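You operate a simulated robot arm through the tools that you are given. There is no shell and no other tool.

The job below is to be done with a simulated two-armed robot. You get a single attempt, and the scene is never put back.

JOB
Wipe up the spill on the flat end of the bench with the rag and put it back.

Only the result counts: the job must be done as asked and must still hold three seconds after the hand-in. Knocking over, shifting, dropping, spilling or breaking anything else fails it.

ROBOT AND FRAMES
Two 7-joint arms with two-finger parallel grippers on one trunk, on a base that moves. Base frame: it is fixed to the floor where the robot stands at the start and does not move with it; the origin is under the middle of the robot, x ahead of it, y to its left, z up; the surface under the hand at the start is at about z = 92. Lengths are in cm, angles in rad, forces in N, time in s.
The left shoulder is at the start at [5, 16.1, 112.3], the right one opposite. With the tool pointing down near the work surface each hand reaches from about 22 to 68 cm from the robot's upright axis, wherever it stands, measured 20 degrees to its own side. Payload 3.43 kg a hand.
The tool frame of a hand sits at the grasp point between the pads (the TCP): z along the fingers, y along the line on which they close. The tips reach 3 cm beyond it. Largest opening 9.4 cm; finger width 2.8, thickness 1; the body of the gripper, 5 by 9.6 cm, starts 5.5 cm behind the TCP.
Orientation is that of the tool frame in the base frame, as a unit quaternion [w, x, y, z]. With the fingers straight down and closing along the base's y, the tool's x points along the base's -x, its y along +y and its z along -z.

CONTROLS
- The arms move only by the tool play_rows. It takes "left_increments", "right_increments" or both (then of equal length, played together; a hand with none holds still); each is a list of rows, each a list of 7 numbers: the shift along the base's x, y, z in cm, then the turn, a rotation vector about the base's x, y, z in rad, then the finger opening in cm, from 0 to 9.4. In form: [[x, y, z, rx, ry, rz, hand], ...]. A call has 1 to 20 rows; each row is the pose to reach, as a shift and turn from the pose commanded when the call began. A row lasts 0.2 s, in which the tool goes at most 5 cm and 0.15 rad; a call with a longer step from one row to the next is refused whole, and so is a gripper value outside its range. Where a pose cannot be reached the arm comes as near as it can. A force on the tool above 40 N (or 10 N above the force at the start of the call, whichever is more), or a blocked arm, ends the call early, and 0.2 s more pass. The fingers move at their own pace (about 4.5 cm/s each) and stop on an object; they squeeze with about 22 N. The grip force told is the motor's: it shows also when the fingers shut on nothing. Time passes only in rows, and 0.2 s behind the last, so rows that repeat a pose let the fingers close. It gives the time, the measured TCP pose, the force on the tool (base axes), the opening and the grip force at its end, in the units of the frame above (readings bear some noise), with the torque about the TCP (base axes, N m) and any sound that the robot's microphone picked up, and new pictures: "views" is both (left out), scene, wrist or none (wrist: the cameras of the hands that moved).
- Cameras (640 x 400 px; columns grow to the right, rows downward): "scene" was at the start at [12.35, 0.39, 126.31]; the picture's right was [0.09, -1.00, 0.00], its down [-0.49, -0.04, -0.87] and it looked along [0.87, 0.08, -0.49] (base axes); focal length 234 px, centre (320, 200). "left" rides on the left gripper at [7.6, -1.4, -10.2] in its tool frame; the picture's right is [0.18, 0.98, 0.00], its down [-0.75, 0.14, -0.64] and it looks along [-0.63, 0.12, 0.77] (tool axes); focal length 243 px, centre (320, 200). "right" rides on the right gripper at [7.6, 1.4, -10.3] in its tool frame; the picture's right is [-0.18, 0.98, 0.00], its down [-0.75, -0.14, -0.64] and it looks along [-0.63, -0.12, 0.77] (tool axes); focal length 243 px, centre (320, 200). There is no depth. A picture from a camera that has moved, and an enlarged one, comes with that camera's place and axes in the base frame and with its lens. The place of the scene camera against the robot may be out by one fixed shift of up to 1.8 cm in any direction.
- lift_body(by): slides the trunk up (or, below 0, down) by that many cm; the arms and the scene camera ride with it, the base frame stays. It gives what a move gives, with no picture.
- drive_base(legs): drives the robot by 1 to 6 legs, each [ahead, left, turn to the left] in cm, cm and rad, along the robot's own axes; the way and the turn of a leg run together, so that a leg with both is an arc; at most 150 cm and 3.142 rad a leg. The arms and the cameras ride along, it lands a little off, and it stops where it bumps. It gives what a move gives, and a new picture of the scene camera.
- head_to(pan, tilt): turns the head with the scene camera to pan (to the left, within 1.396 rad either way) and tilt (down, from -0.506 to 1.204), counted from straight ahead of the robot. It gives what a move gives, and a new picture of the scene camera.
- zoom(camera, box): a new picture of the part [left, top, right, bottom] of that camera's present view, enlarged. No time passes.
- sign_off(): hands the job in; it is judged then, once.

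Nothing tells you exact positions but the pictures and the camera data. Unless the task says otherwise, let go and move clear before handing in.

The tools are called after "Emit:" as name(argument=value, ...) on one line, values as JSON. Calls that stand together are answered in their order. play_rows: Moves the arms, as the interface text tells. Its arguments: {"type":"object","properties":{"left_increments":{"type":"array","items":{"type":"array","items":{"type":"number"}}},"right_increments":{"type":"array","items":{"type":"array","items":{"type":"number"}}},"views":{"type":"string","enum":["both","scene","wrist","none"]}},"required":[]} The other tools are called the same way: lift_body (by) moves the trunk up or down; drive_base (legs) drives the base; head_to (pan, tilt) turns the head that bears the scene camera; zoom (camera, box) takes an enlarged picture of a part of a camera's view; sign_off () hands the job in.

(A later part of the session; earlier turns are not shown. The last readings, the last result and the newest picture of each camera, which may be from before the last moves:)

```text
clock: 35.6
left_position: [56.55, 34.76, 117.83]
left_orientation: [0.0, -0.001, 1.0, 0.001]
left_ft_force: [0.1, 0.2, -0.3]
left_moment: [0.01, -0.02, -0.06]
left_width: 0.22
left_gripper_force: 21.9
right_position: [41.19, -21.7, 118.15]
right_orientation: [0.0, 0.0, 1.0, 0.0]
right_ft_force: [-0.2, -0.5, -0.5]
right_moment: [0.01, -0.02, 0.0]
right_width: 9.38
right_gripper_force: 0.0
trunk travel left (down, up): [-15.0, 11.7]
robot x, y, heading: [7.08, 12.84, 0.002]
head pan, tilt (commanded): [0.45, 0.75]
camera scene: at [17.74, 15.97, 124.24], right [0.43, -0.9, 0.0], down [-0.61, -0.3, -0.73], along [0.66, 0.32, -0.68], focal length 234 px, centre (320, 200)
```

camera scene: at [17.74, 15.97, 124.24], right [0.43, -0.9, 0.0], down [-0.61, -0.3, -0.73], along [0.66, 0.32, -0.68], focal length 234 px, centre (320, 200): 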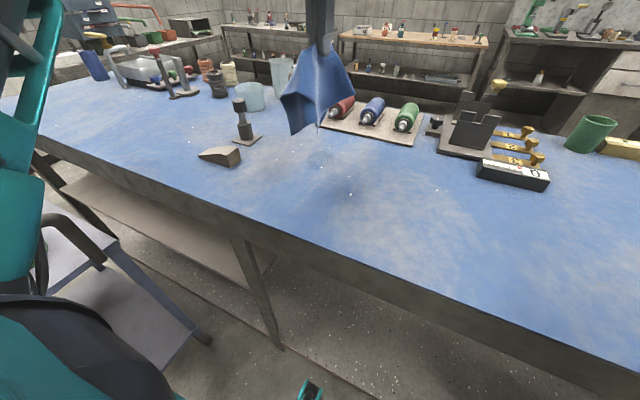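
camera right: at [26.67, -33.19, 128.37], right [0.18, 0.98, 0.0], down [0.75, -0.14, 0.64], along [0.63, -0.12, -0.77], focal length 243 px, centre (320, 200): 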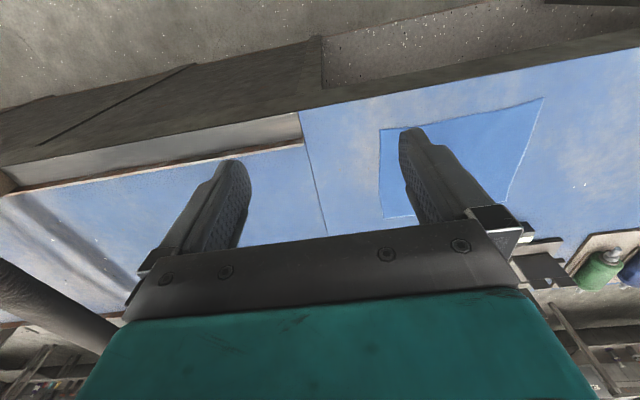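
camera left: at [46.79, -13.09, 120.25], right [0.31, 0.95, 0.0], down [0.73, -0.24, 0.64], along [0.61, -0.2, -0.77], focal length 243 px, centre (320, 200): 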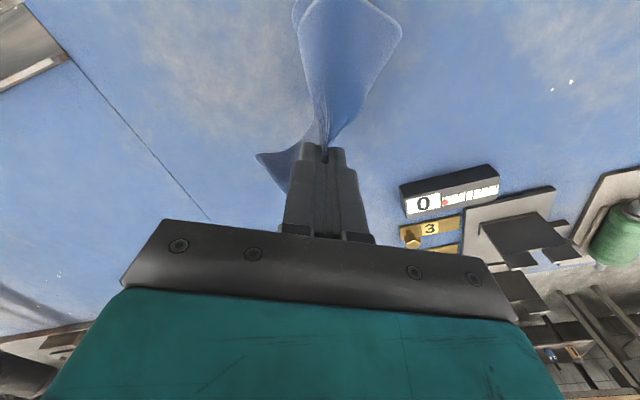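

The rag hangs above the spill area and nothing was touched. I'll zoom in to pin down the puddle's position from both cameras.

Emit:
zoom(camera="scene", box=[260, 100, 420, 200])

Emit:
zoom(camera="left", box=[160, 0, 480, 200])

```text
4.00 times, centred on (340, 150) of scene
camera zoom: at [17.74, 15.97, 124.24], right [0.43, -0.9, 0.0], down [-0.61, -0.3, -0.73], along [0.66, 0.32, -0.68], focal length 935 px, centre (240, 400)
```

zoom: 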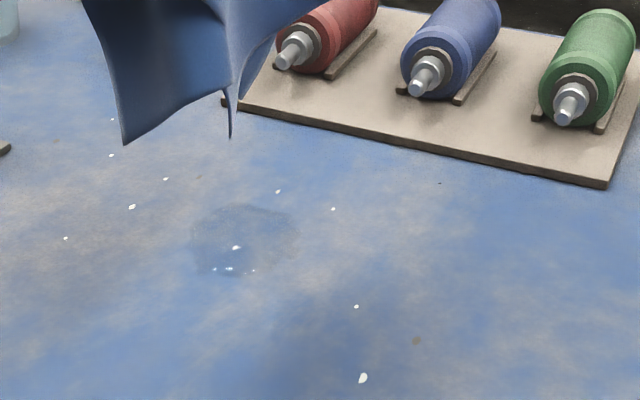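

```text
2.00 times, centred on (320, 100) of left
camera zoom: at [48.91, 33.3, 128.19], right [-0.19, 0.98, 0.0], down [0.75, 0.14, 0.64], along [0.63, 0.12, -0.77], focal length 485 px, centre (320, 400)
```

zoom: 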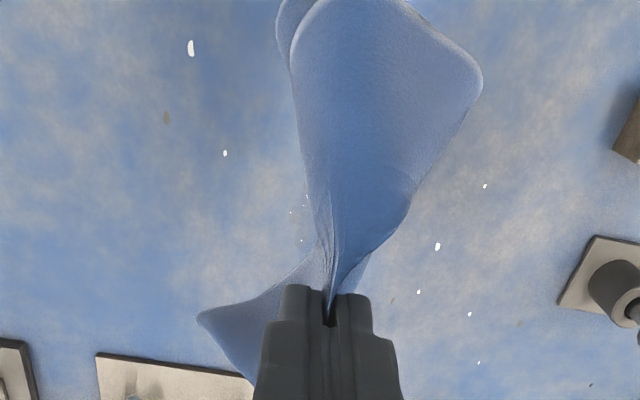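

The puddle centres at about (62, 37.4) and spans roughly x 58–66, y 34–41. I'll move above it and lower the rag to just above the surface.

Emit:
play_rows(left_increments=[[2, 1, -2, 0, 0, 0, 0], [4, 2, -5, 0, 0, 0, 0], [5.4, 2.6, -8, 0, 0, 0, 0], [5.4, 2.6, -11, 0, 0, 0, 0], [5.4, 2.6, -14, 0, 0, 0, 0], [5.4, 2.6, -17, 0, 0, 0, 0], [5.4, 2.6, -19.5, 0, 0, 0, 0], [5.4, 2.6, -21, 0, 0, 0, 0], [5.4, 2.6, -21.5, 0, 0, 0, 0], [5.4, 2.6, -21.5, 0, 0, 0, 0]], views="both")

```text
clock: 37.8
left_position: [62.0, 37.39, 96.35]
left_orientation: [0.001, -0.001, 1.0, -0.001]
left_ft_force: [-0.1, 0.2, 0.5]
left_moment: [-0.01, 0.0, 0.0]
left_width: 0.25
left_gripper_force: 22.3
right_position: [41.15, -21.69, 118.14]
right_orientation: [0.0, 0.0, 1.0, 0.0]
right_ft_force: [-0.1, 0.4, -0.4]
right_moment: [0.0, -0.02, 0.02]
right_width: 9.4
right_gripper_force: 0.0
trunk travel left (down, up): [-15.0, 11.7]
robot x, y, heading: [6.76, 12.6, 0.0]
head pan, tilt (commanded): [0.45, 0.75]
camera scene: at [17.73, 15.97, 124.24], right [0.43, -0.9, 0.0], down [-0.61, -0.3, -0.73], along [0.66, 0.32, -0.68], focal length 234 px, centre (320, 200)
camera left: at [54.31, 35.88, 106.7], right [-0.19, 0.98, 0.0], down [0.75, 0.14, 0.64], along [0.63, 0.12, -0.77], focal length 243 px, centre (320, 200)
```

scene: 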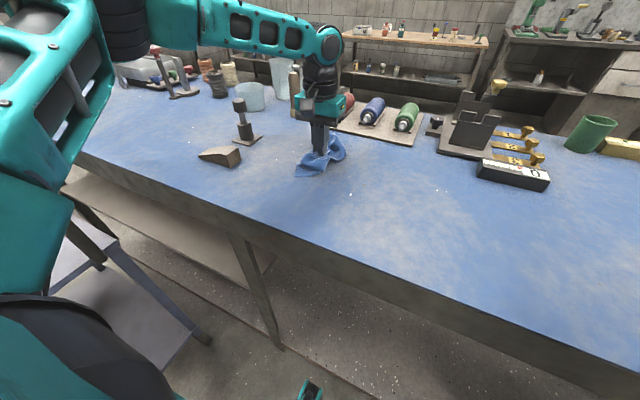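
left: 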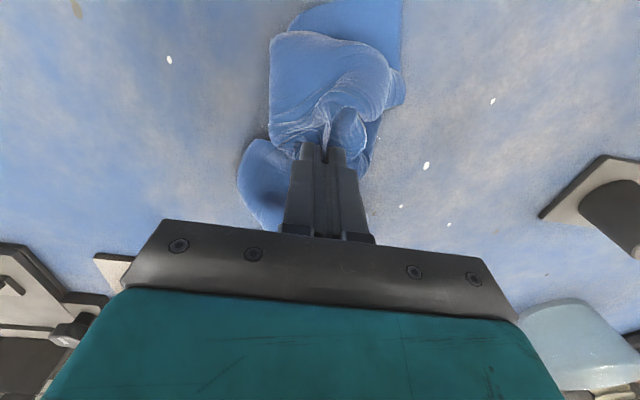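

The rag is bunched right over the puddle. I'll press it down lightly and check the force before sweeping.

Emit:
play_rows(left_increments=[[0, 0, -0.6, 0, 0, 0, 0], [0, 0, -1.0, 0, 0, 0, 0], [0, 0, -1.2, 0, 0, 0, 0], [0, 0, -1.2, 0, 0, 0, 0]], views="none")

```text
clock: 38.8
left_position: [61.79, 37.18, 95.58]
left_orientation: [0.004, -0.001, 1.0, -0.001]
left_ft_force: [3.2, -0.2, 12.7]
left_moment: [-0.01, -0.1, 0.0]
left_width: 0.24
left_gripper_force: 21.9
right_position: [41.04, -21.62, 118.21]
right_orientation: [0.001, 0.0, 1.0, -0.001]
right_ft_force: [0.0, 0.3, -0.5]
right_moment: [-0.04, -0.04, 0.01]
right_width: 9.41
right_gripper_force: 0.0
trunk travel left (down, up): [-15.0, 11.7]
robot x, y, heading: [7.22, 12.85, -0.0]
head pan, tilt (commanded): [0.45, 0.75]
```

About 13 N of press with the cloth layered under the tips is a good wiping force. I'll sweep a raster over the near and right part of the puddle.

Emit:
play_rows(left_increments=[[-1.5, 0, 0, 0, 0, 0, 0], [-3, 0, 0, 0, 0, 0, 0], [-4.5, 0, 0, 0, 0, 0, 0], [-4.5, -2, 0, 0, 0, 0, 0], [-4.5, -4, 0, 0, 0, 0, 0], [-2.5, -4, 0, 0, 0, 0, 0], [-0.5, -4, 0, 0, 0, 0, 0], [1.5, -4, 0, 0, 0, 0, 0], [3.5, -4, 0, 0, 0, 0, 0], [5, -4, 0, 0, 0, 0, 0], [5, -2, 0, 0, 0, 0, 0], [3, -2, 0, 0, 0, 0, 0], [1, -2, 0, 0, 0, 0, 0], [-1, -2, 0, 0, 0, 0, 0], [-3, -2, 0, 0, 0, 0, 0], [-4.5, -2, 0, 0, 0, 0, 0], [-4.5, 0, 0, 0, 0, 0, 0], [-2.5, 0, 0, 0, 0, 0, 0], [-0.5, 0, 0, 0, 0, 0, 0], [1.5, 0, 0, 0, 0, 0, 0]], views="both")

```text
clock: 43.0
left_position: [62.24, 38.06, 95.48]
left_orientation: [-0.001, 0.0, 1.0, -0.001]
left_ft_force: [0.1, -0.5, 0.9]
left_moment: [0.01, 0.03, -0.03]
left_width: 0.24
left_gripper_force: 21.7
left hand out of reach, approached as far as the arm can: row 7, 8, 9, 10, 11, 12, 13, 14, 20
right_position: [41.2, -21.65, 118.18]
right_orientation: [0.0, -0.001, 1.0, 0.0]
right_ft_force: [-0.7, 0.3, 0.3]
right_moment: [-0.01, 0.02, -0.02]
right_width: 9.39
right_gripper_force: 0.0
trunk travel left (down, up): [-15.0, 11.7]
robot x, y, heading: [6.87, 12.75, -0.001]
head pan, tilt (commanded): [0.45, 0.75]
camera scene: at [17.73, 15.97, 124.23], right [0.43, -0.9, 0.0], down [-0.61, -0.3, -0.73], along [0.66, 0.32, -0.68], focal length 234 px, centre (320, 200)
camera left: at [54.51, 36.55, 105.68], right [-0.18, 0.98, 0.0], down [0.75, 0.14, 0.64], along [0.63, 0.12, -0.77], focal length 243 px, centre (320, 200)
```

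scene: 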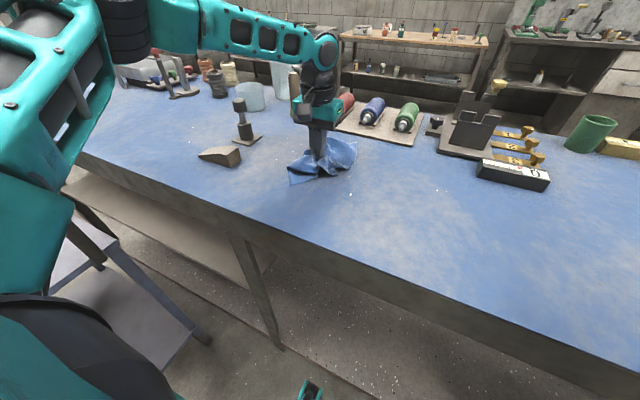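
left: 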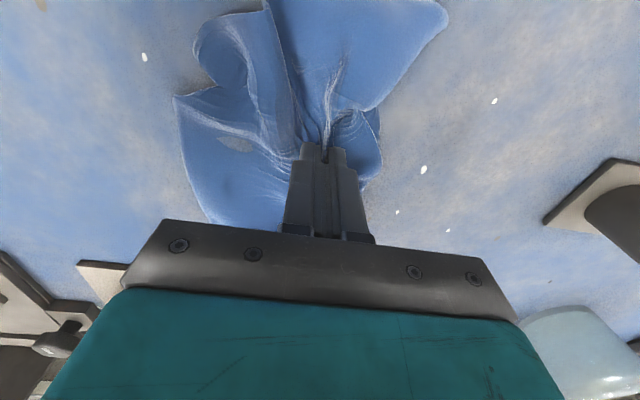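

Part of the sweep was out of reach on the inner side, so the arm is too near its limit here. I'll lift and retract the rag, then nudge the base (a bit ahead, left, and turned right) so the spill falls well inside the left hand's range. That also lets me inspect the puddle.

Emit:
play_rows(left_increments=[[0, 0, 3, 0, 0, 0, 0], [-1, 0, 7, 0, 0, 0, 0], [-3, 0, 11, 0, 0, 0, 0], [-5, 0, 15, 0, 0, 0, 0], [-6, 0, 18, 0, 0, 0, 0], [-6, 0, 20, 0, 0, 0, 0], [-6, 0, 20, 0, 0, 0, 0]], views="both")

Emit:
drive_base(legs=[[2.1, 4.4, -0.15]])

Emit:
zoom(camera="scene", box=[260, 100, 420, 200])

Emit:
zoom(camera="left", box=[160, 0, 480, 200])

```text
clock: 44.6
left_position: [56.13, 37.98, 115.84]
left_orientation: [0.001, -0.002, 1.0, -0.001]
left_ft_force: [0.0, 0.2, 0.2]
left_moment: [0.02, 0.02, -0.03]
left_width: 0.25
left_gripper_force: 22.0
right_position: [41.09, -21.68, 118.15]
right_orientation: [0.0, -0.001, 1.0, 0.001]
right_ft_force: [0.4, 0.2, 0.8]
right_moment: [-0.04, 0.04, 0.01]
right_width: 9.4
right_gripper_force: 0.0
trunk travel left (down, up): [-15.0, 11.7]
robot x, y, heading: [6.87, 12.59, -0.007]
head pan, tilt (commanded): [0.45, 0.75]
camera scene: at [17.74, 15.98, 124.24], right [0.43, -0.9, 0.0], down [-0.61, -0.3, -0.73], along [0.66, 0.32, -0.68], focal length 234 px, centre (320, 200)
camera left: at [48.45, 36.51, 125.96], right [-0.19, 0.98, 0.0], down [0.75, 0.14, 0.64], along [0.63, 0.12, -0.77], focal length 243 px, centre (320, 200)
```

scene: 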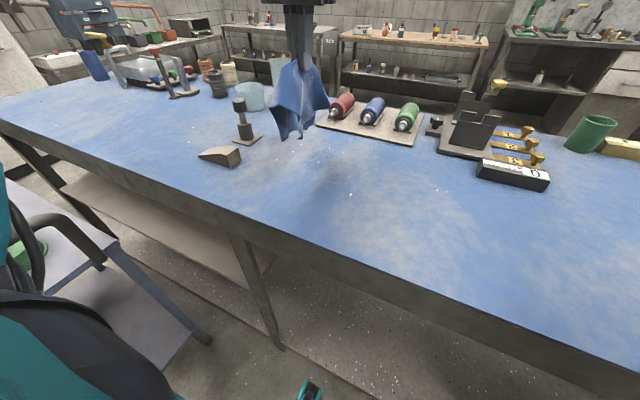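
left: 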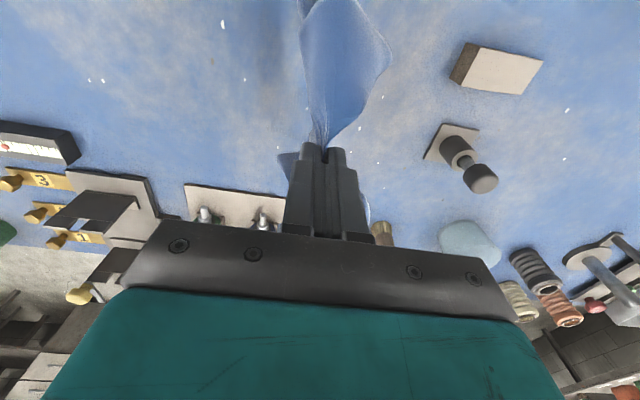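

```text
clock: 45.4
left_position: [57.06, 37.39, 115.61]
left_orientation: [0.0, 0.015, 1.0, 0.0]
left_ft_force: [-0.9, 0.2, 0.9]
left_moment: [0.0, -0.03, -0.01]
left_width: 0.25
left_gripper_force: 22.3
right_position: [40.24, -21.69, 118.1]
right_orientation: [0.0, 0.015, 1.0, 0.0]
right_ft_force: [0.0, 1.0, -1.1]
right_moment: [0.01, 0.0, -0.02]
right_width: 9.39
right_gripper_force: 0.1
trunk travel left (down, up): [-15.0, 11.7]
robot x, y, heading: [7.12, 13.77, -0.027]
head pan, tilt (commanded): [0.45, 0.75]
stopped in leg 1: the robot was blocked; the commanded pose is now the measured one
camera scene: at [17.95, 16.57, 124.24], right [0.41, -0.91, 0.0], down [-0.62, -0.28, -0.73], along [0.67, 0.3, -0.68], focal length 234 px, centre (320, 200)
```

scene: 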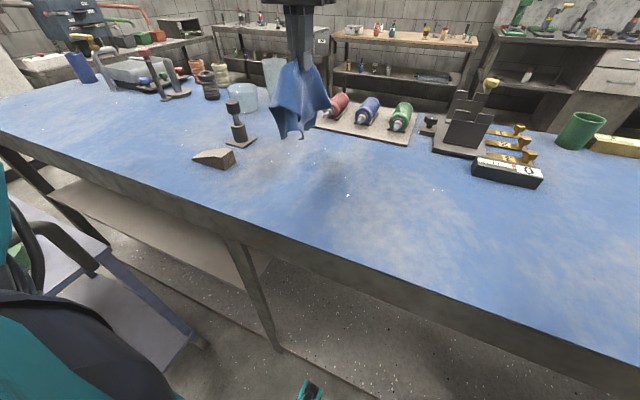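

```text
4.00 times, centred on (340, 150) of scene
camera zoom: at [17.95, 16.57, 124.24], right [0.41, -0.91, 0.0], down [-0.62, -0.28, -0.73], along [0.67, 0.3, -0.68], focal length 935 px, centre (240, 400)
```

zoom: 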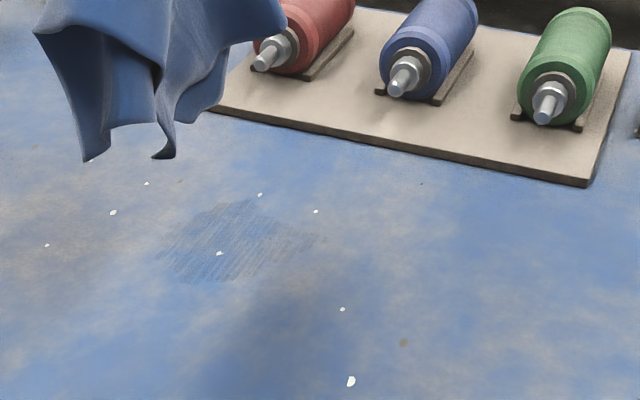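

```text
2.00 times, centred on (320, 100) of left
camera zoom: at [49.28, 36.16, 125.93], right [-0.15, 0.99, 0.0], down [0.76, 0.12, 0.64], along [0.63, 0.1, -0.77], focal length 485 px, centre (320, 400)
```

zoom: 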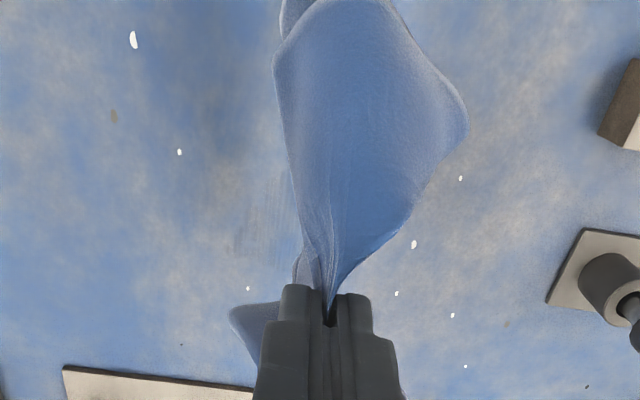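

The drive was blocked almost at once, so something is close to the base or arm. The puddle is already streaky and partly wiped. Before moving the base again I'll look left and down to see what is in contact.

Emit:
zoom(camera="scene", box=[0, 150, 400, 400])

Emit:
head_to(pan=0.9, tilt=1.1)

Emit:
head_to(pan=1.39, tilt=0.8)

Emit:
head_to(pan=0.0, tilt=1.2)

```text
1.60 times, centred on (200, 275) of scene
camera zoom: at [17.95, 16.57, 124.24], right [0.41, -0.91, 0.0], down [-0.62, -0.28, -0.73], along [0.67, 0.3, -0.68], focal length 374 px, centre (512, 80)
```

zoom: 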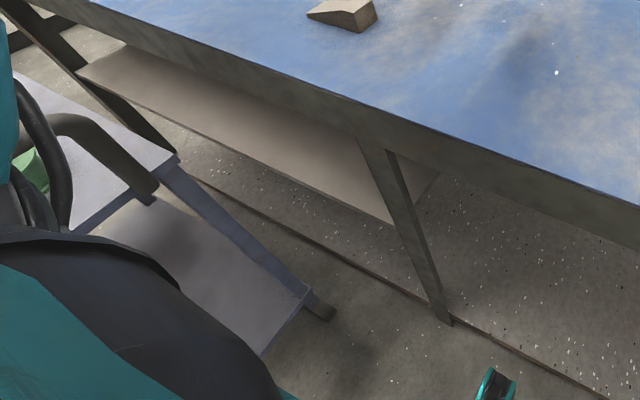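

```text
clock: 46.3
left_position: [57.05, 37.3, 115.71]
left_orientation: [0.0, 0.014, 1.0, 0.0]
left_ft_force: [0.5, -0.8, -0.2]
left_moment: [-0.01, -0.01, -0.01]
left_width: 0.24
left_gripper_force: 21.6
right_position: [40.15, -21.67, 118.26]
right_orientation: [0.0, 0.015, 1.0, 0.0]
right_ft_force: [0.4, 0.2, 0.6]
right_moment: [0.0, -0.01, -0.02]
right_width: 9.4
right_gripper_force: 0.1
trunk travel left (down, up): [-15.0, 11.7]
robot x, y, heading: [6.98, 13.45, -0.032]
head pan, tilt (commanded): [0.901, 1.1]
camera scene: at [14.47, 17.99, 121.67], right [0.76, -0.65, 0.0], down [-0.58, -0.68, -0.45], along [0.29, 0.35, -0.89], focal length 234 px, centre (320, 200)
```

scene: 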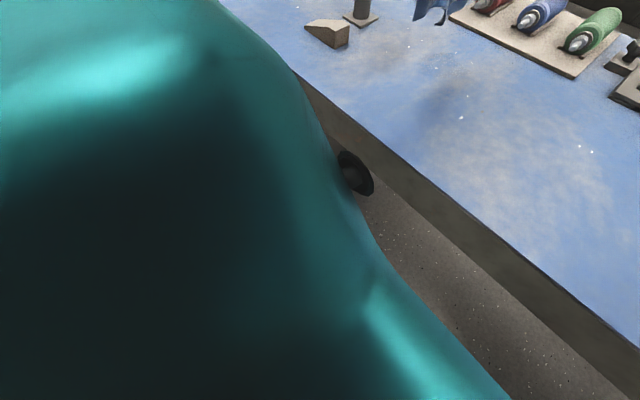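

```text
clock: 47.2
left_position: [57.03, 37.31, 115.58]
left_orientation: [0.0, 0.015, 1.0, 0.0]
left_ft_force: [0.3, 0.4, -0.3]
left_moment: [0.03, 0.0, -0.02]
left_width: 0.26
left_gripper_force: 22.2
right_position: [40.19, -21.81, 118.03]
right_orientation: [0.0, 0.016, 1.0, 0.0]
right_ft_force: [-0.8, 0.4, -0.4]
right_moment: [-0.01, -0.01, 0.01]
right_width: 9.38
right_gripper_force: 0.0
trunk travel left (down, up): [-15.0, 11.7]
robot x, y, heading: [7.26, 13.73, -0.031]
head pan, tilt (commanded): [1.389, 0.799]
camera scene: at [12.1, 21.06, 123.84], right [0.98, -0.21, 0.0], down [-0.15, -0.7, -0.7], along [0.15, 0.68, -0.72], focal length 234 px, centre (320, 200)
```

scene: 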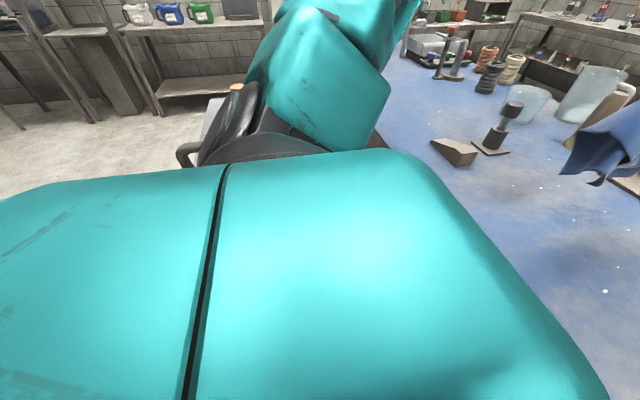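

```text
clock: 48.7
left_position: [57.06, 37.33, 115.72]
left_orientation: [-0.001, 0.015, 1.0, 0.0]
left_ft_force: [-0.1, 0.0, 0.3]
left_moment: [0.01, 0.02, -0.01]
left_width: 0.26
left_gripper_force: 22.0
right_position: [40.21, -21.8, 118.11]
right_orientation: [0.0, 0.016, 1.0, 0.0]
right_ft_force: [-0.1, -0.6, 0.5]
right_moment: [-0.02, 0.0, -0.03]
right_width: 9.42
right_gripper_force: 0.2
trunk travel left (down, up): [-15.0, 11.7]
robot x, y, heading: [6.64, 13.63, -0.027]
head pan, tilt (commanded): [0.0, 1.201]
camera scene: at [15.98, 13.0, 121.07], right [-0.03, -1.0, 0.0], down [-0.93, 0.03, -0.36], along [0.36, -0.01, -0.93], focal length 234 px, centre (320, 200)
```

scene: 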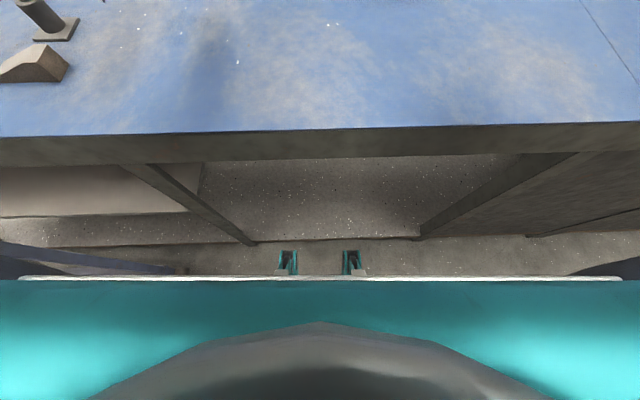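

Something near the left side is close to the robot's left elbow. I'll take a closer look at the trolley/chair area and the elbow before deciding on any further base motion.

Emit:
head_to(pan=0.75, tilt=0.75)

Emit:
zoom(camera="scene", box=[0, 120, 320, 320])

Emit:
head_to(pan=1.39, tilt=0.45)

Emit:
zoom(camera="scene", box=[120, 150, 440, 350])

```text
clock: 49.8
left_position: [57.03, 37.42, 115.65]
left_orientation: [0.0, 0.015, 1.0, 0.0]
left_ft_force: [-0.5, -0.7, 0.6]
left_moment: [-0.02, 0.01, 0.0]
left_width: 0.26
left_gripper_force: 21.7
right_position: [40.32, -21.75, 118.13]
right_orientation: [0.0, 0.016, 1.0, 0.0]
right_ft_force: [1.0, -0.4, 0.6]
right_moment: [-0.02, 0.01, -0.01]
right_width: 9.39
right_gripper_force: 0.1
trunk travel left (down, up): [-15.0, 11.7]
robot x, y, heading: [6.88, 13.64, -0.032]
head pan, tilt (commanded): [0.75, 0.75]
camera scene: at [16.63, 18.63, 124.24], right [0.66, -0.75, 0.0], down [-0.51, -0.45, -0.73], along [0.55, 0.48, -0.68], focal length 234 px, centre (320, 200)
```

scene: 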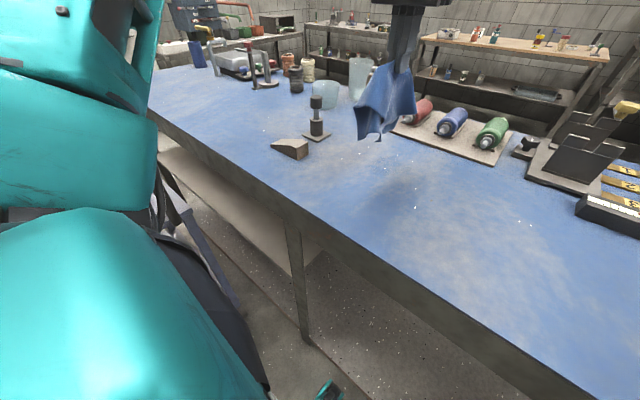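

```text
2.00 times, centred on (160, 220) of scene
camera zoom: at [16.63, 18.63, 124.24], right [0.66, -0.75, 0.0], down [-0.51, -0.45, -0.73], along [0.55, 0.48, -0.68], focal length 467 px, centre (640, 160)
```

zoom: 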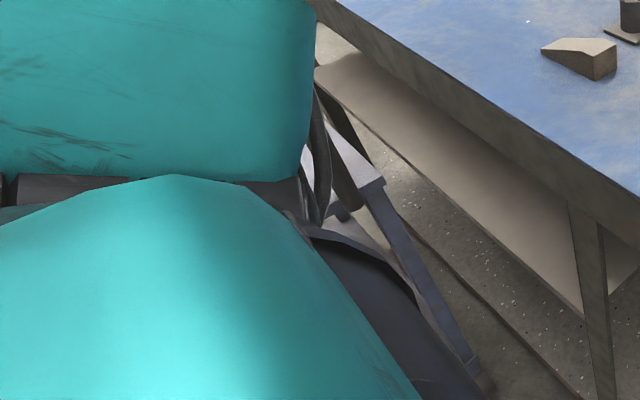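

```text
clock: 50.9
left_position: [57.01, 37.38, 115.62]
left_orientation: [-0.001, 0.015, 1.0, 0.0]
left_ft_force: [0.0, -0.4, 0.1]
left_moment: [0.0, 0.0, 0.02]
left_width: 0.24
left_gripper_force: 21.8
right_position: [40.26, -21.78, 118.11]
right_orientation: [0.0, 0.016, 1.0, 0.0]
right_ft_force: [0.2, -0.3, 0.1]
right_moment: [-0.02, 0.02, 0.0]
right_width: 9.4
right_gripper_force: 0.0
trunk travel left (down, up): [-15.0, 11.7]
robot x, y, heading: [6.91, 13.74, -0.029]
head pan, tilt (commanded): [1.389, 0.45]
camera scene: at [12.34, 22.16, 126.88], right [0.98, -0.21, 0.0], down [-0.09, -0.43, -0.9], along [0.19, 0.88, -0.44], focal length 234 px, centre (320, 200)
```

scene: 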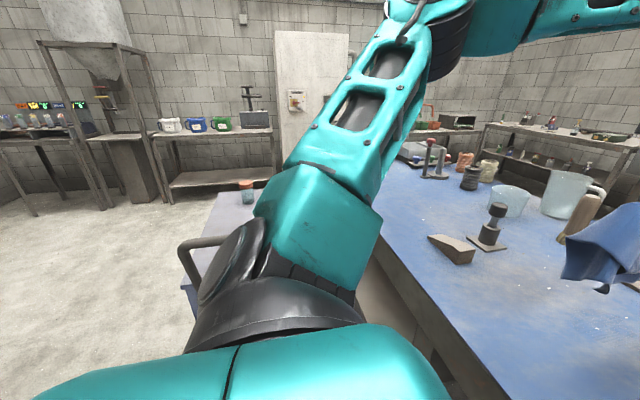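

```text
2.00 times, centred on (280, 250) of scene
camera zoom: at [12.34, 22.16, 126.88], right [0.98, -0.21, 0.0], down [-0.09, -0.43, -0.9], along [0.19, 0.88, -0.44], focal length 467 px, centre (400, 100)
```

zoom: 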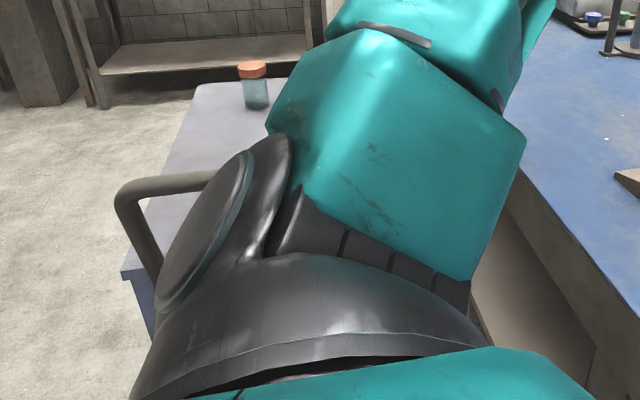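

The cart on the left has a push handle right beside the robot's black left elbow, and that is what blocked the drive. I'll back off to the right first, then raise the trunk so the elbow stays above the handle and the bench edge.

Emit:
drive_base(legs=[[0, -3.5, 0]])

Emit:
lift_body(by=8)

Emit:
head_to(pan=1.39, tilt=0.5)

Emit:
zoom(camera="scene", box=[120, 150, 440, 350])

```text
clock: 51.9
left_position: [56.92, 33.85, 115.73]
left_orientation: [-0.001, 0.014, 1.0, 0.0]
left_ft_force: [0.5, 0.5, -0.1]
left_moment: [0.0, 0.04, 0.05]
left_width: 0.24
left_gripper_force: 21.5
right_position: [40.21, -25.34, 118.15]
right_orientation: [0.0, 0.016, 1.0, 0.0]
right_ft_force: [0.8, -0.2, -0.3]
right_moment: [0.01, 0.02, 0.02]
right_width: 9.39
right_gripper_force: 0.1
trunk travel left (down, up): [-15.0, 11.7]
robot x, y, heading: [6.9, 10.02, -0.032]
head pan, tilt (commanded): [1.389, 0.45]
camera scene: at [12.22, 18.65, 126.89], right [0.98, -0.21, 0.0], down [-0.09, -0.42, -0.9], along [0.19, 0.88, -0.43], focal length 234 px, centre (320, 200)
```

scene: 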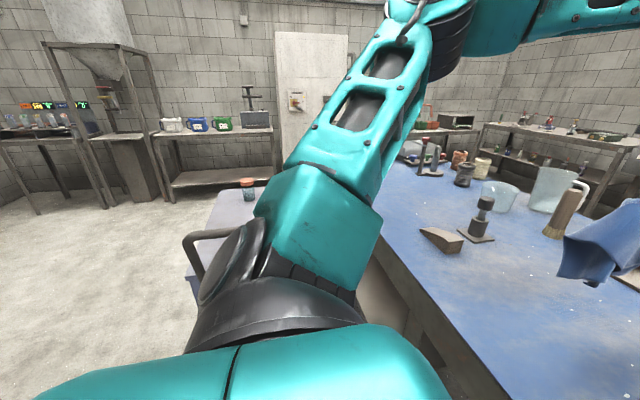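

```text
clock: 53.0
left_position: [56.85, 33.96, 123.77]
left_orientation: [-0.001, 0.016, 1.0, -0.001]
left_ft_force: [0.1, -0.3, -1.3]
left_moment: [0.0, 0.03, 0.0]
left_width: 0.22
left_gripper_force: 22.2
right_position: [40.14, -25.33, 126.03]
right_orientation: [0.0, 0.016, 1.0, 0.0]
right_ft_force: [0.0, -0.8, 0.3]
right_moment: [-0.03, -0.04, 0.0]
right_width: 9.41
right_gripper_force: 0.1
trunk travel left (down, up): [-23.0, 3.7]
robot x, y, heading: [7.11, 10.23, -0.032]
head pan, tilt (commanded): [1.389, 0.45]
```

```text
clock: 53.6
left_position: [56.88, 33.93, 123.66]
left_orientation: [0.0, 0.015, 1.0, 0.0]
left_ft_force: [0.7, -0.1, 0.2]
left_moment: [0.0, 0.01, -0.03]
left_width: 0.23
left_gripper_force: 21.8
right_position: [40.13, -25.13, 126.04]
right_orientation: [0.0, 0.015, 1.0, 0.0]
right_ft_force: [-0.5, 0.7, 1.1]
right_moment: [0.0, -0.01, -0.02]
right_width: 9.42
right_gripper_force: 0.1
trunk travel left (down, up): [-23.0, 3.7]
robot x, y, heading: [7.04, 10.44, -0.032]
head pan, tilt (commanded): [1.389, 0.499]
camera scene: at [12.2, 18.6, 134.44], right [0.98, -0.21, 0.0], down [-0.1, -0.47, -0.88], along [0.19, 0.86, -0.48], focal length 234 px, centre (320, 200)
```

scene: 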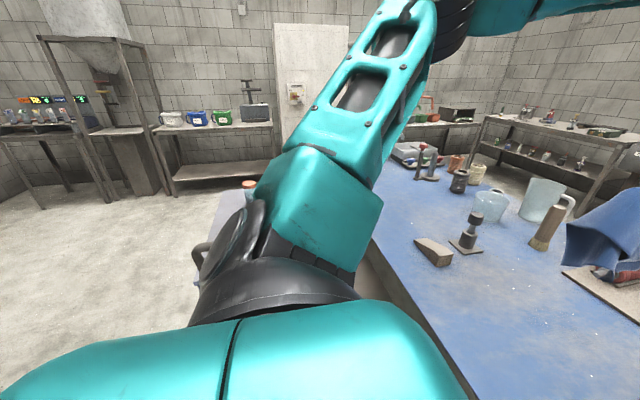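

```text
2.00 times, centred on (280, 250) of scene
camera zoom: at [12.2, 18.6, 134.44], right [0.98, -0.21, 0.0], down [-0.1, -0.47, -0.88], along [0.19, 0.86, -0.48], focal length 467 px, centre (400, 100)
```

zoom: 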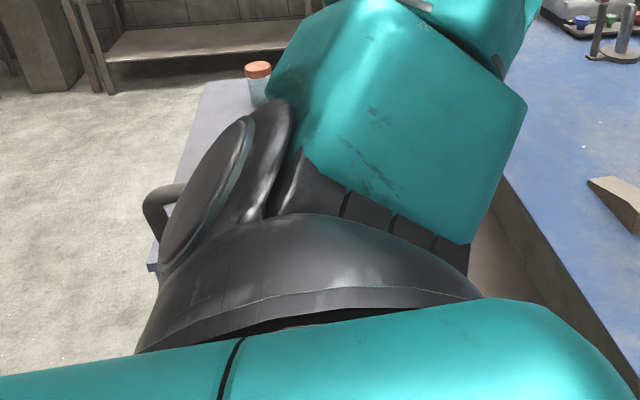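

The cart and its jar are still standing, and I place its handle bar at about y ≈ 65, z ≈ 97. I'll stay clear of it by shifting right and going ahead instead, which still puts the spill well within the left hand's range.

Emit:
drive_base(legs=[[0, -2.7, 0], [5.5, 0, 0]])

Emit:
head_to(pan=0.45, tilt=0.75)

Emit:
zoom(camera="scene", box=[200, 50, 440, 200])

Emit:
zoom(camera="left", box=[160, 0, 480, 200])

```text
clock: 54.9
left_position: [57.02, 31.03, 123.66]
left_orientation: [0.0, 0.016, 1.0, -0.001]
left_ft_force: [0.6, -0.2, -0.8]
left_moment: [-0.01, -0.04, -0.01]
left_width: 0.28
left_gripper_force: 21.8
right_position: [40.23, -28.1, 126.05]
right_orientation: [0.0, 0.016, 1.0, -0.001]
right_ft_force: [0.2, 0.5, -0.3]
right_moment: [-0.04, 0.0, 0.03]
right_width: 9.39
right_gripper_force: 0.0
trunk travel left (down, up): [-23.0, 3.7]
robot x, y, heading: [7.27, 7.51, -0.037]
head pan, tilt (commanded): [1.389, 0.499]
stopped in leg 2: the robot was blocked; the commanded pose is now the measured one
camera scene: at [12.31, 15.76, 134.44], right [0.98, -0.21, 0.0], down [-0.1, -0.47, -0.88], along [0.19, 0.86, -0.48], focal length 234 px, centre (320, 200)
```

scene: 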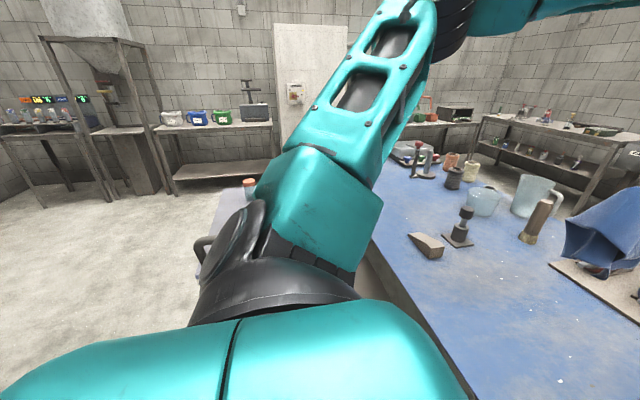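

```text
clock: 56.2
left_position: [57.01, 31.05, 123.69]
left_orientation: [0.0, 0.016, 1.0, 0.0]
left_ft_force: [-0.4, 0.3, 0.2]
left_moment: [0.02, 0.0, -0.01]
left_width: 0.22
left_gripper_force: 21.9
right_position: [40.23, -28.03, 126.15]
right_orientation: [0.0, 0.015, 1.0, 0.0]
right_ft_force: [0.2, 0.3, -0.3]
right_moment: [-0.02, 0.0, 0.01]
right_width: 9.4
right_gripper_force: 0.1
trunk travel left (down, up): [-23.0, 3.7]
robot x, y, heading: [7.28, 7.42, -0.035]
head pan, tilt (commanded): [0.45, 0.75]
camera scene: at [17.96, 10.26, 132.24], right [0.41, -0.91, 0.0], down [-0.62, -0.28, -0.73], along [0.67, 0.3, -0.68], focal length 234 px, centre (320, 200)
```

scene: 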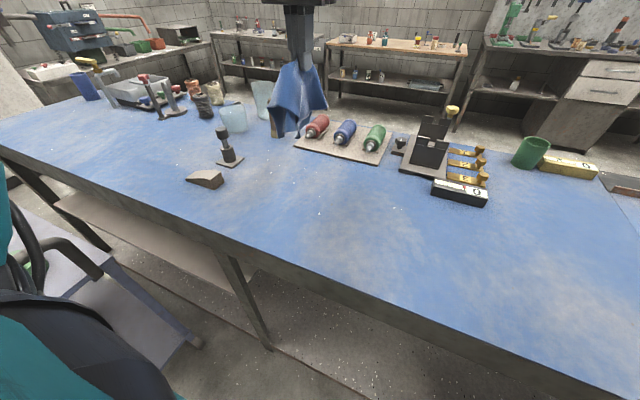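

```text
2.67 times, centred on (320, 125) of scene
camera zoom: at [17.96, 10.26, 132.24], right [0.41, -0.91, 0.0], down [-0.62, -0.28, -0.73], along [0.67, 0.3, -0.68], focal length 623 px, centre (320, 400)
```

zoom: 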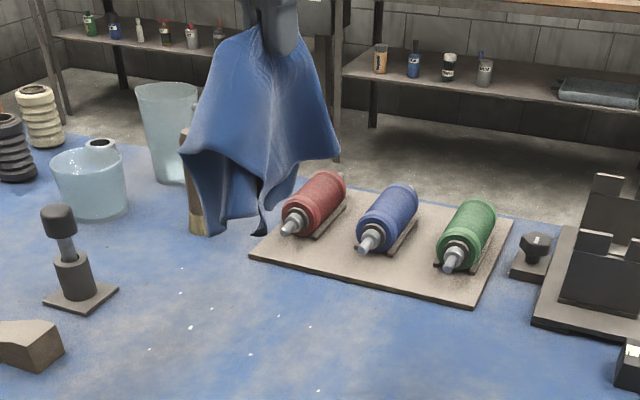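

```text
2.00 times, centred on (320, 100) of left
camera zoom: at [49.3, 29.82, 133.94], right [-0.15, 0.99, 0.0], down [0.76, 0.12, 0.64], along [0.63, 0.1, -0.77], focal length 485 px, centre (320, 400)
```

zoom: 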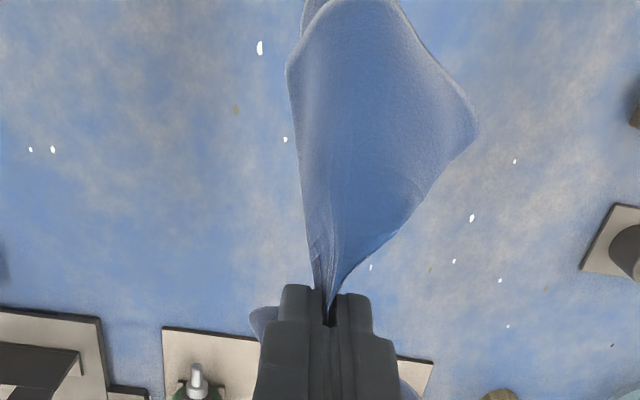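

Forward motion stops at x ≈ 7.2 both times, so it's the bench the base meets, not the cart. From here the spill sits at a better angle for the left arm, so I'll zoom in on what remains of the puddle and then wipe again.

Emit:
zoom(camera="scene", box=[250, 140, 346, 200])

```text
6.67 times, centred on (298, 170) of scene
camera zoom: at [17.96, 10.26, 132.24], right [0.41, -0.91, 0.0], down [-0.62, -0.28, -0.73], along [0.67, 0.3, -0.68], focal length 1558 px, centre (467, 400)
```

zoom: 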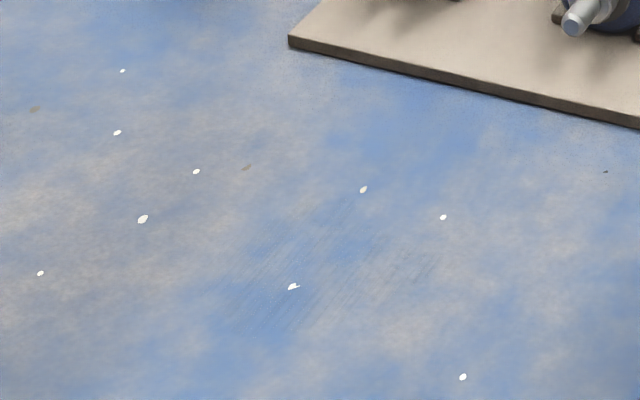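

Only faint streaks remain, spanning about x 58–67, y 33–40. I'll lower the rag over them again from this better pose and keep wiping.

Emit:
play_rows(left_increments=[[1, 2, -3, 0, 0, 0, 0], [2, 4, -7, 0, 0, 0, 0], [3.5, 6, -11, 0, 0, 0, 0], [3.5, 6, -15, 0, 0, 0, 0], [3.5, 6, -19, 0, 0, 0, 0], [3.5, 6, -22, 0, 0, 0, 0], [3.5, 6, -25, 0, 0, 0, 0], [3.5, 6, -27, 0, 0, 0, 0], [3.5, 6, -27.8, 0, 0, 0, 0], [3.5, 6, -28.3, 0, 0, 0, 0], [3.5, 6, -28.3, 0, 0, 0, 0]], views="both")

```text
clock: 58.6
left_position: [60.59, 37.0, 95.51]
left_orientation: [0.002, 0.015, 1.0, 0.0]
left_ft_force: [-0.7, 1.1, 9.9]
left_moment: [0.03, -0.04, -0.03]
left_width: 0.22
left_gripper_force: 22.0
right_position: [40.09, -28.17, 126.06]
right_orientation: [0.0, 0.015, 1.0, 0.0]
right_ft_force: [0.2, -0.2, -0.8]
right_moment: [0.01, -0.04, 0.0]
right_width: 9.39
right_gripper_force: 0.1
trunk travel left (down, up): [-23.0, 3.7]
robot x, y, heading: [7.11, 7.34, -0.034]
head pan, tilt (commanded): [0.45, 0.75]
camera scene: at [17.86, 10.22, 132.27], right [0.41, -0.91, 0.0], down [-0.62, -0.28, -0.73], along [0.67, 0.3, -0.68], focal length 234 px, centre (320, 200)
camera left: at [52.79, 35.79, 105.75], right [-0.15, 0.99, 0.0], down [0.76, 0.12, 0.64], along [0.64, 0.1, -0.76], focal length 243 px, centre (320, 200)
```

scene: 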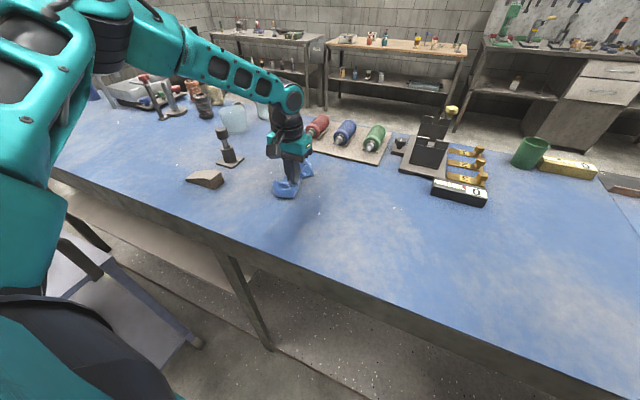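
left: 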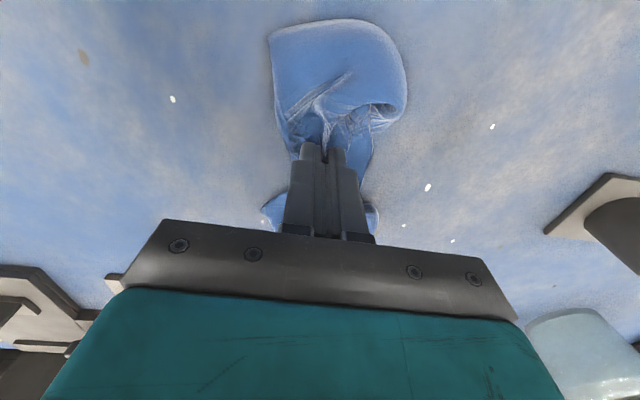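

Contact is good at about 10 N. I'll run a longer raster over the whole area.

Emit:
play_rows(left_increments=[[-1.5, -2, -0.1, 0, 0, 0, 0], [-3, -4, -0.1, 0, 0, 0, 0], [-0.5, -4.3, -0.1, 0, 0, 0, 0], [2, -4.3, -0.1, 0, 0, 0, 0], [4.5, -4.3, -0.1, 0, 0, 0, 0], [6.5, -4.3, -0.1, 0, 0, 0, 0], [6.5, -2.5, -0.1, 0, 0, 0, 0], [4, -2.5, -0.1, 0, 0, 0, 0], [1.5, -2.5, -0.1, 0, 0, 0, 0], [-1, -2.5, -0.1, 0, 0, 0, 0], [-3, -2.5, -0.1, 0, 0, 0, 0], [-3, -0.5, -0.1, 0, 0, 0, 0], [-0.5, -0.5, -0.1, 0, 0, 0, 0], [2, -0.5, -0.1, 0, 0, 0, 0], [4.5, -0.5, -0.1, 0, 0, 0, 0], [6.5, -0.5, -0.1, 0, 0, 0, 0], [6.5, 1.5, -0.1, 0, 0, 0, 0], [4, 1.5, -0.1, 0, 0, 0, 0], [1.5, 1.5, -0.1, 0, 0, 0, 0], [-1, 1.5, -0.1, 0, 0, 0, 0]], views="wrist")

```text
clock: 62.8
left_position: [59.49, 38.58, 95.3]
left_orientation: [0.002, 0.014, 1.0, 0.0]
left_ft_force: [2.7, 1.1, 7.8]
left_moment: [-0.01, 0.02, 0.01]
left_width: 0.25
left_gripper_force: 22.2
left hand out of reach, approached as far as the arm can: row 4, 5, 6, 7, 8, 9, 14, 15, 16, 17, 18
right_position: [40.18, -28.09, 126.24]
right_orientation: [0.001, 0.016, 1.0, 0.001]
right_ft_force: [0.5, -0.3, 0.1]
right_moment: [0.01, 0.01, 0.04]
right_width: 9.4
right_gripper_force: 0.1
trunk travel left (down, up): [-23.0, 3.7]
robot x, y, heading: [7.24, 7.27, -0.033]
head pan, tilt (commanded): [0.45, 0.75]
camera left: at [51.75, 37.22, 105.62], right [-0.15, 0.99, 0.0], down [0.75, 0.12, 0.65], along [0.64, 0.1, -0.76], focal length 243 px, centre (320, 200)
```

left: 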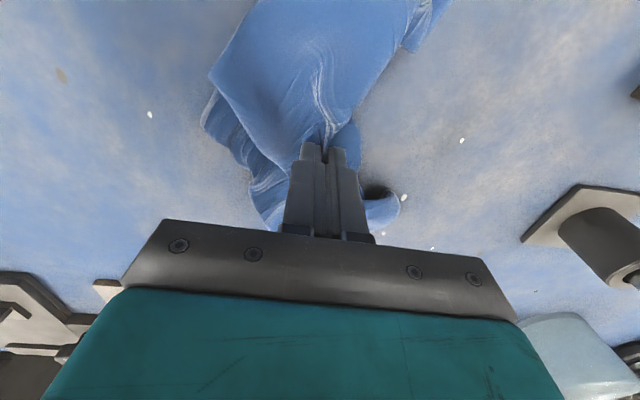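

The reach limit is radial, about 51 cm from the shoulder with the tool straight down. Tilting the fingers forward brings the wrist closer to the robot and extends the tips, so I'll lift slightly, tilt by 0.35 rad and press again.

Emit:
play_rows(left_increments=[[0, 0, 1, 0, -0.12, 0, 0], [0, 0, 2, 0, -0.24, 0, 0], [0.5, -1, 2, 0, -0.35, 0, 0], [1.5, -3, 2, 0, -0.35, 0, 0], [2, -4.5, 1.2, 0, -0.35, 0, 0], [2, -4.5, 0.7, 0, -0.35, 0, 0], [2, -4.5, 0.4, 0, -0.35, 0, 0], [2, -4.5, 0.4, 0, -0.35, 0, 0]], views="both")

```text
clock: 64.6
left_position: [61.56, 33.95, 95.76]
left_orientation: [0.175, 0.015, 0.984, 0.002]
left_ft_force: [1.3, 2.1, 6.1]
left_moment: [0.01, 0.06, -0.02]
left_width: 0.25
left_gripper_force: 22.2
right_position: [40.17, -28.08, 126.12]
right_orientation: [0.0, 0.016, 1.0, 0.0]
right_ft_force: [0.5, 0.6, 0.8]
right_moment: [0.01, 0.0, -0.01]
right_width: 9.4
right_gripper_force: 0.1
trunk travel left (down, up): [-23.0, 3.7]
robot x, y, heading: [6.78, 7.75, -0.037]
head pan, tilt (commanded): [0.45, 0.75]
camera scene: at [17.92, 10.24, 132.25], right [0.41, -0.91, 0.0], down [-0.62, -0.28, -0.73], along [0.67, 0.3, -0.68], focal length 234 px, centre (320, 200)
camera left: at [50.76, 32.76, 102.77], right [-0.14, 0.99, -0.05], down [0.49, 0.12, 0.86], along [0.86, 0.1, -0.5], focal length 243 px, centre (320, 200)
```

scene: 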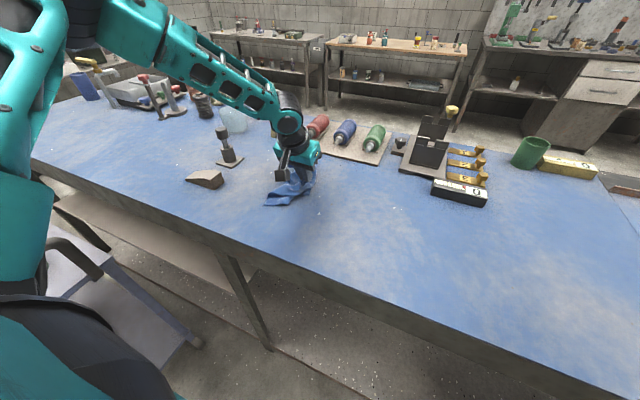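
left: 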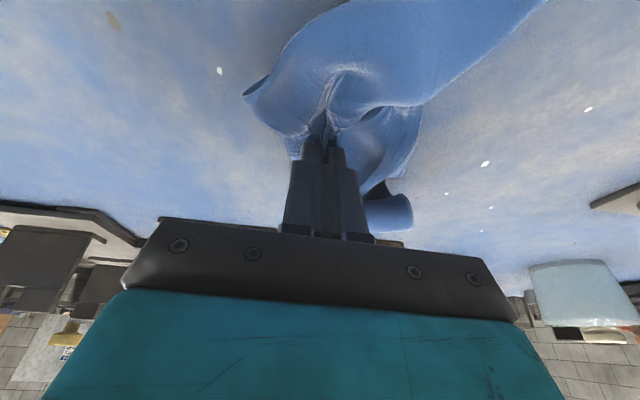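

With the tilt the arm reaches (61.6, 34) comfortably at about 6 N. I'll raster over the far part of the area with the tool tilted.

Emit:
play_rows(left_increments=[[2.5, -1, -0.1, 0, 0, 0, 0], [5, -1, -0.1, 0, 0, 0, 0], [5, 1, -0.1, 0, 0, 0, 0], [2.5, 1, -0.1, 0, 0, 0, 0], [0, 1, -0.1, 0, 0, 0, 0], [-2.5, 1, -0.1, 0, 0, 0, 0], [-2.5, 3, -0.1, 0, 0, 0, 0], [0, 3, -0.1, 0, 0, 0, 0], [2.5, 3, -0.1, 0, 0, 0, 0], [5, 3, -0.1, 0, 0, 0, 0], [5, 5, -0.1, 0, 0, 0, 0], [2.5, 5, -0.1, 0, 0, 0, 0], [0, 5, -0.1, 0, 0, 0, 0], [-2.5, 5, -0.1, 0, 0, 0, 0], [-2.5, 7, -0.1, 0, 0, 0, 0], [0, 7, -0.1, 0, 0, 0, 0], [2.5, 7, -0.1, 0, 0, 0, 0], [5, 7, -0.1, 0, 0, 0, 0], [4, 4, -0.1, 0, 0, 0, 0], [2, 2, -0.1, 0, 0, 0, 0]], views="both")

```text
clock: 68.8
left_position: [63.53, 36.07, 95.56]
left_orientation: [0.175, 0.016, 0.985, 0.004]
left_ft_force: [0.6, 0.2, 2.4]
left_moment: [0.02, -0.02, 0.03]
left_width: 0.24
left_gripper_force: 21.8
right_position: [40.08, -28.08, 126.13]
right_orientation: [0.0, 0.016, 1.0, -0.001]
right_ft_force: [-0.6, 0.4, 0.4]
right_moment: [0.02, -0.02, -0.04]
right_width: 9.37
right_gripper_force: 0.1
trunk travel left (down, up): [-23.0, 3.7]
robot x, y, heading: [7.05, 7.39, -0.028]
head pan, tilt (commanded): [0.45, 0.75]
camera scene: at [17.93, 10.22, 132.24], right [0.41, -0.91, 0.0], down [-0.62, -0.28, -0.73], along [0.67, 0.3, -0.68], focal length 234 px, centre (320, 200)
camera left: at [52.74, 34.77, 102.65], right [-0.14, 0.99, -0.05], down [0.49, 0.12, 0.86], along [0.86, 0.1, -0.5], focal length 243 px, centre (320, 200)
```

scene: 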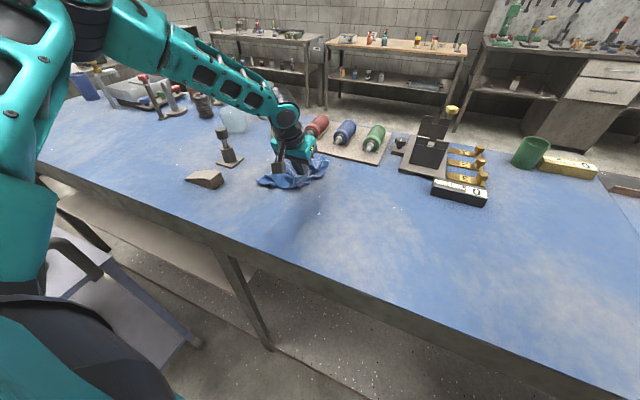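
left: 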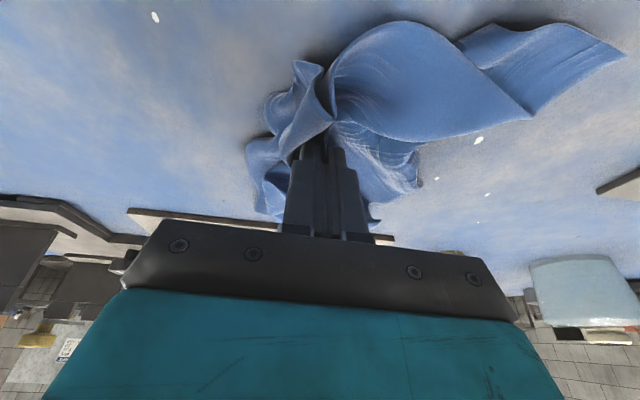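

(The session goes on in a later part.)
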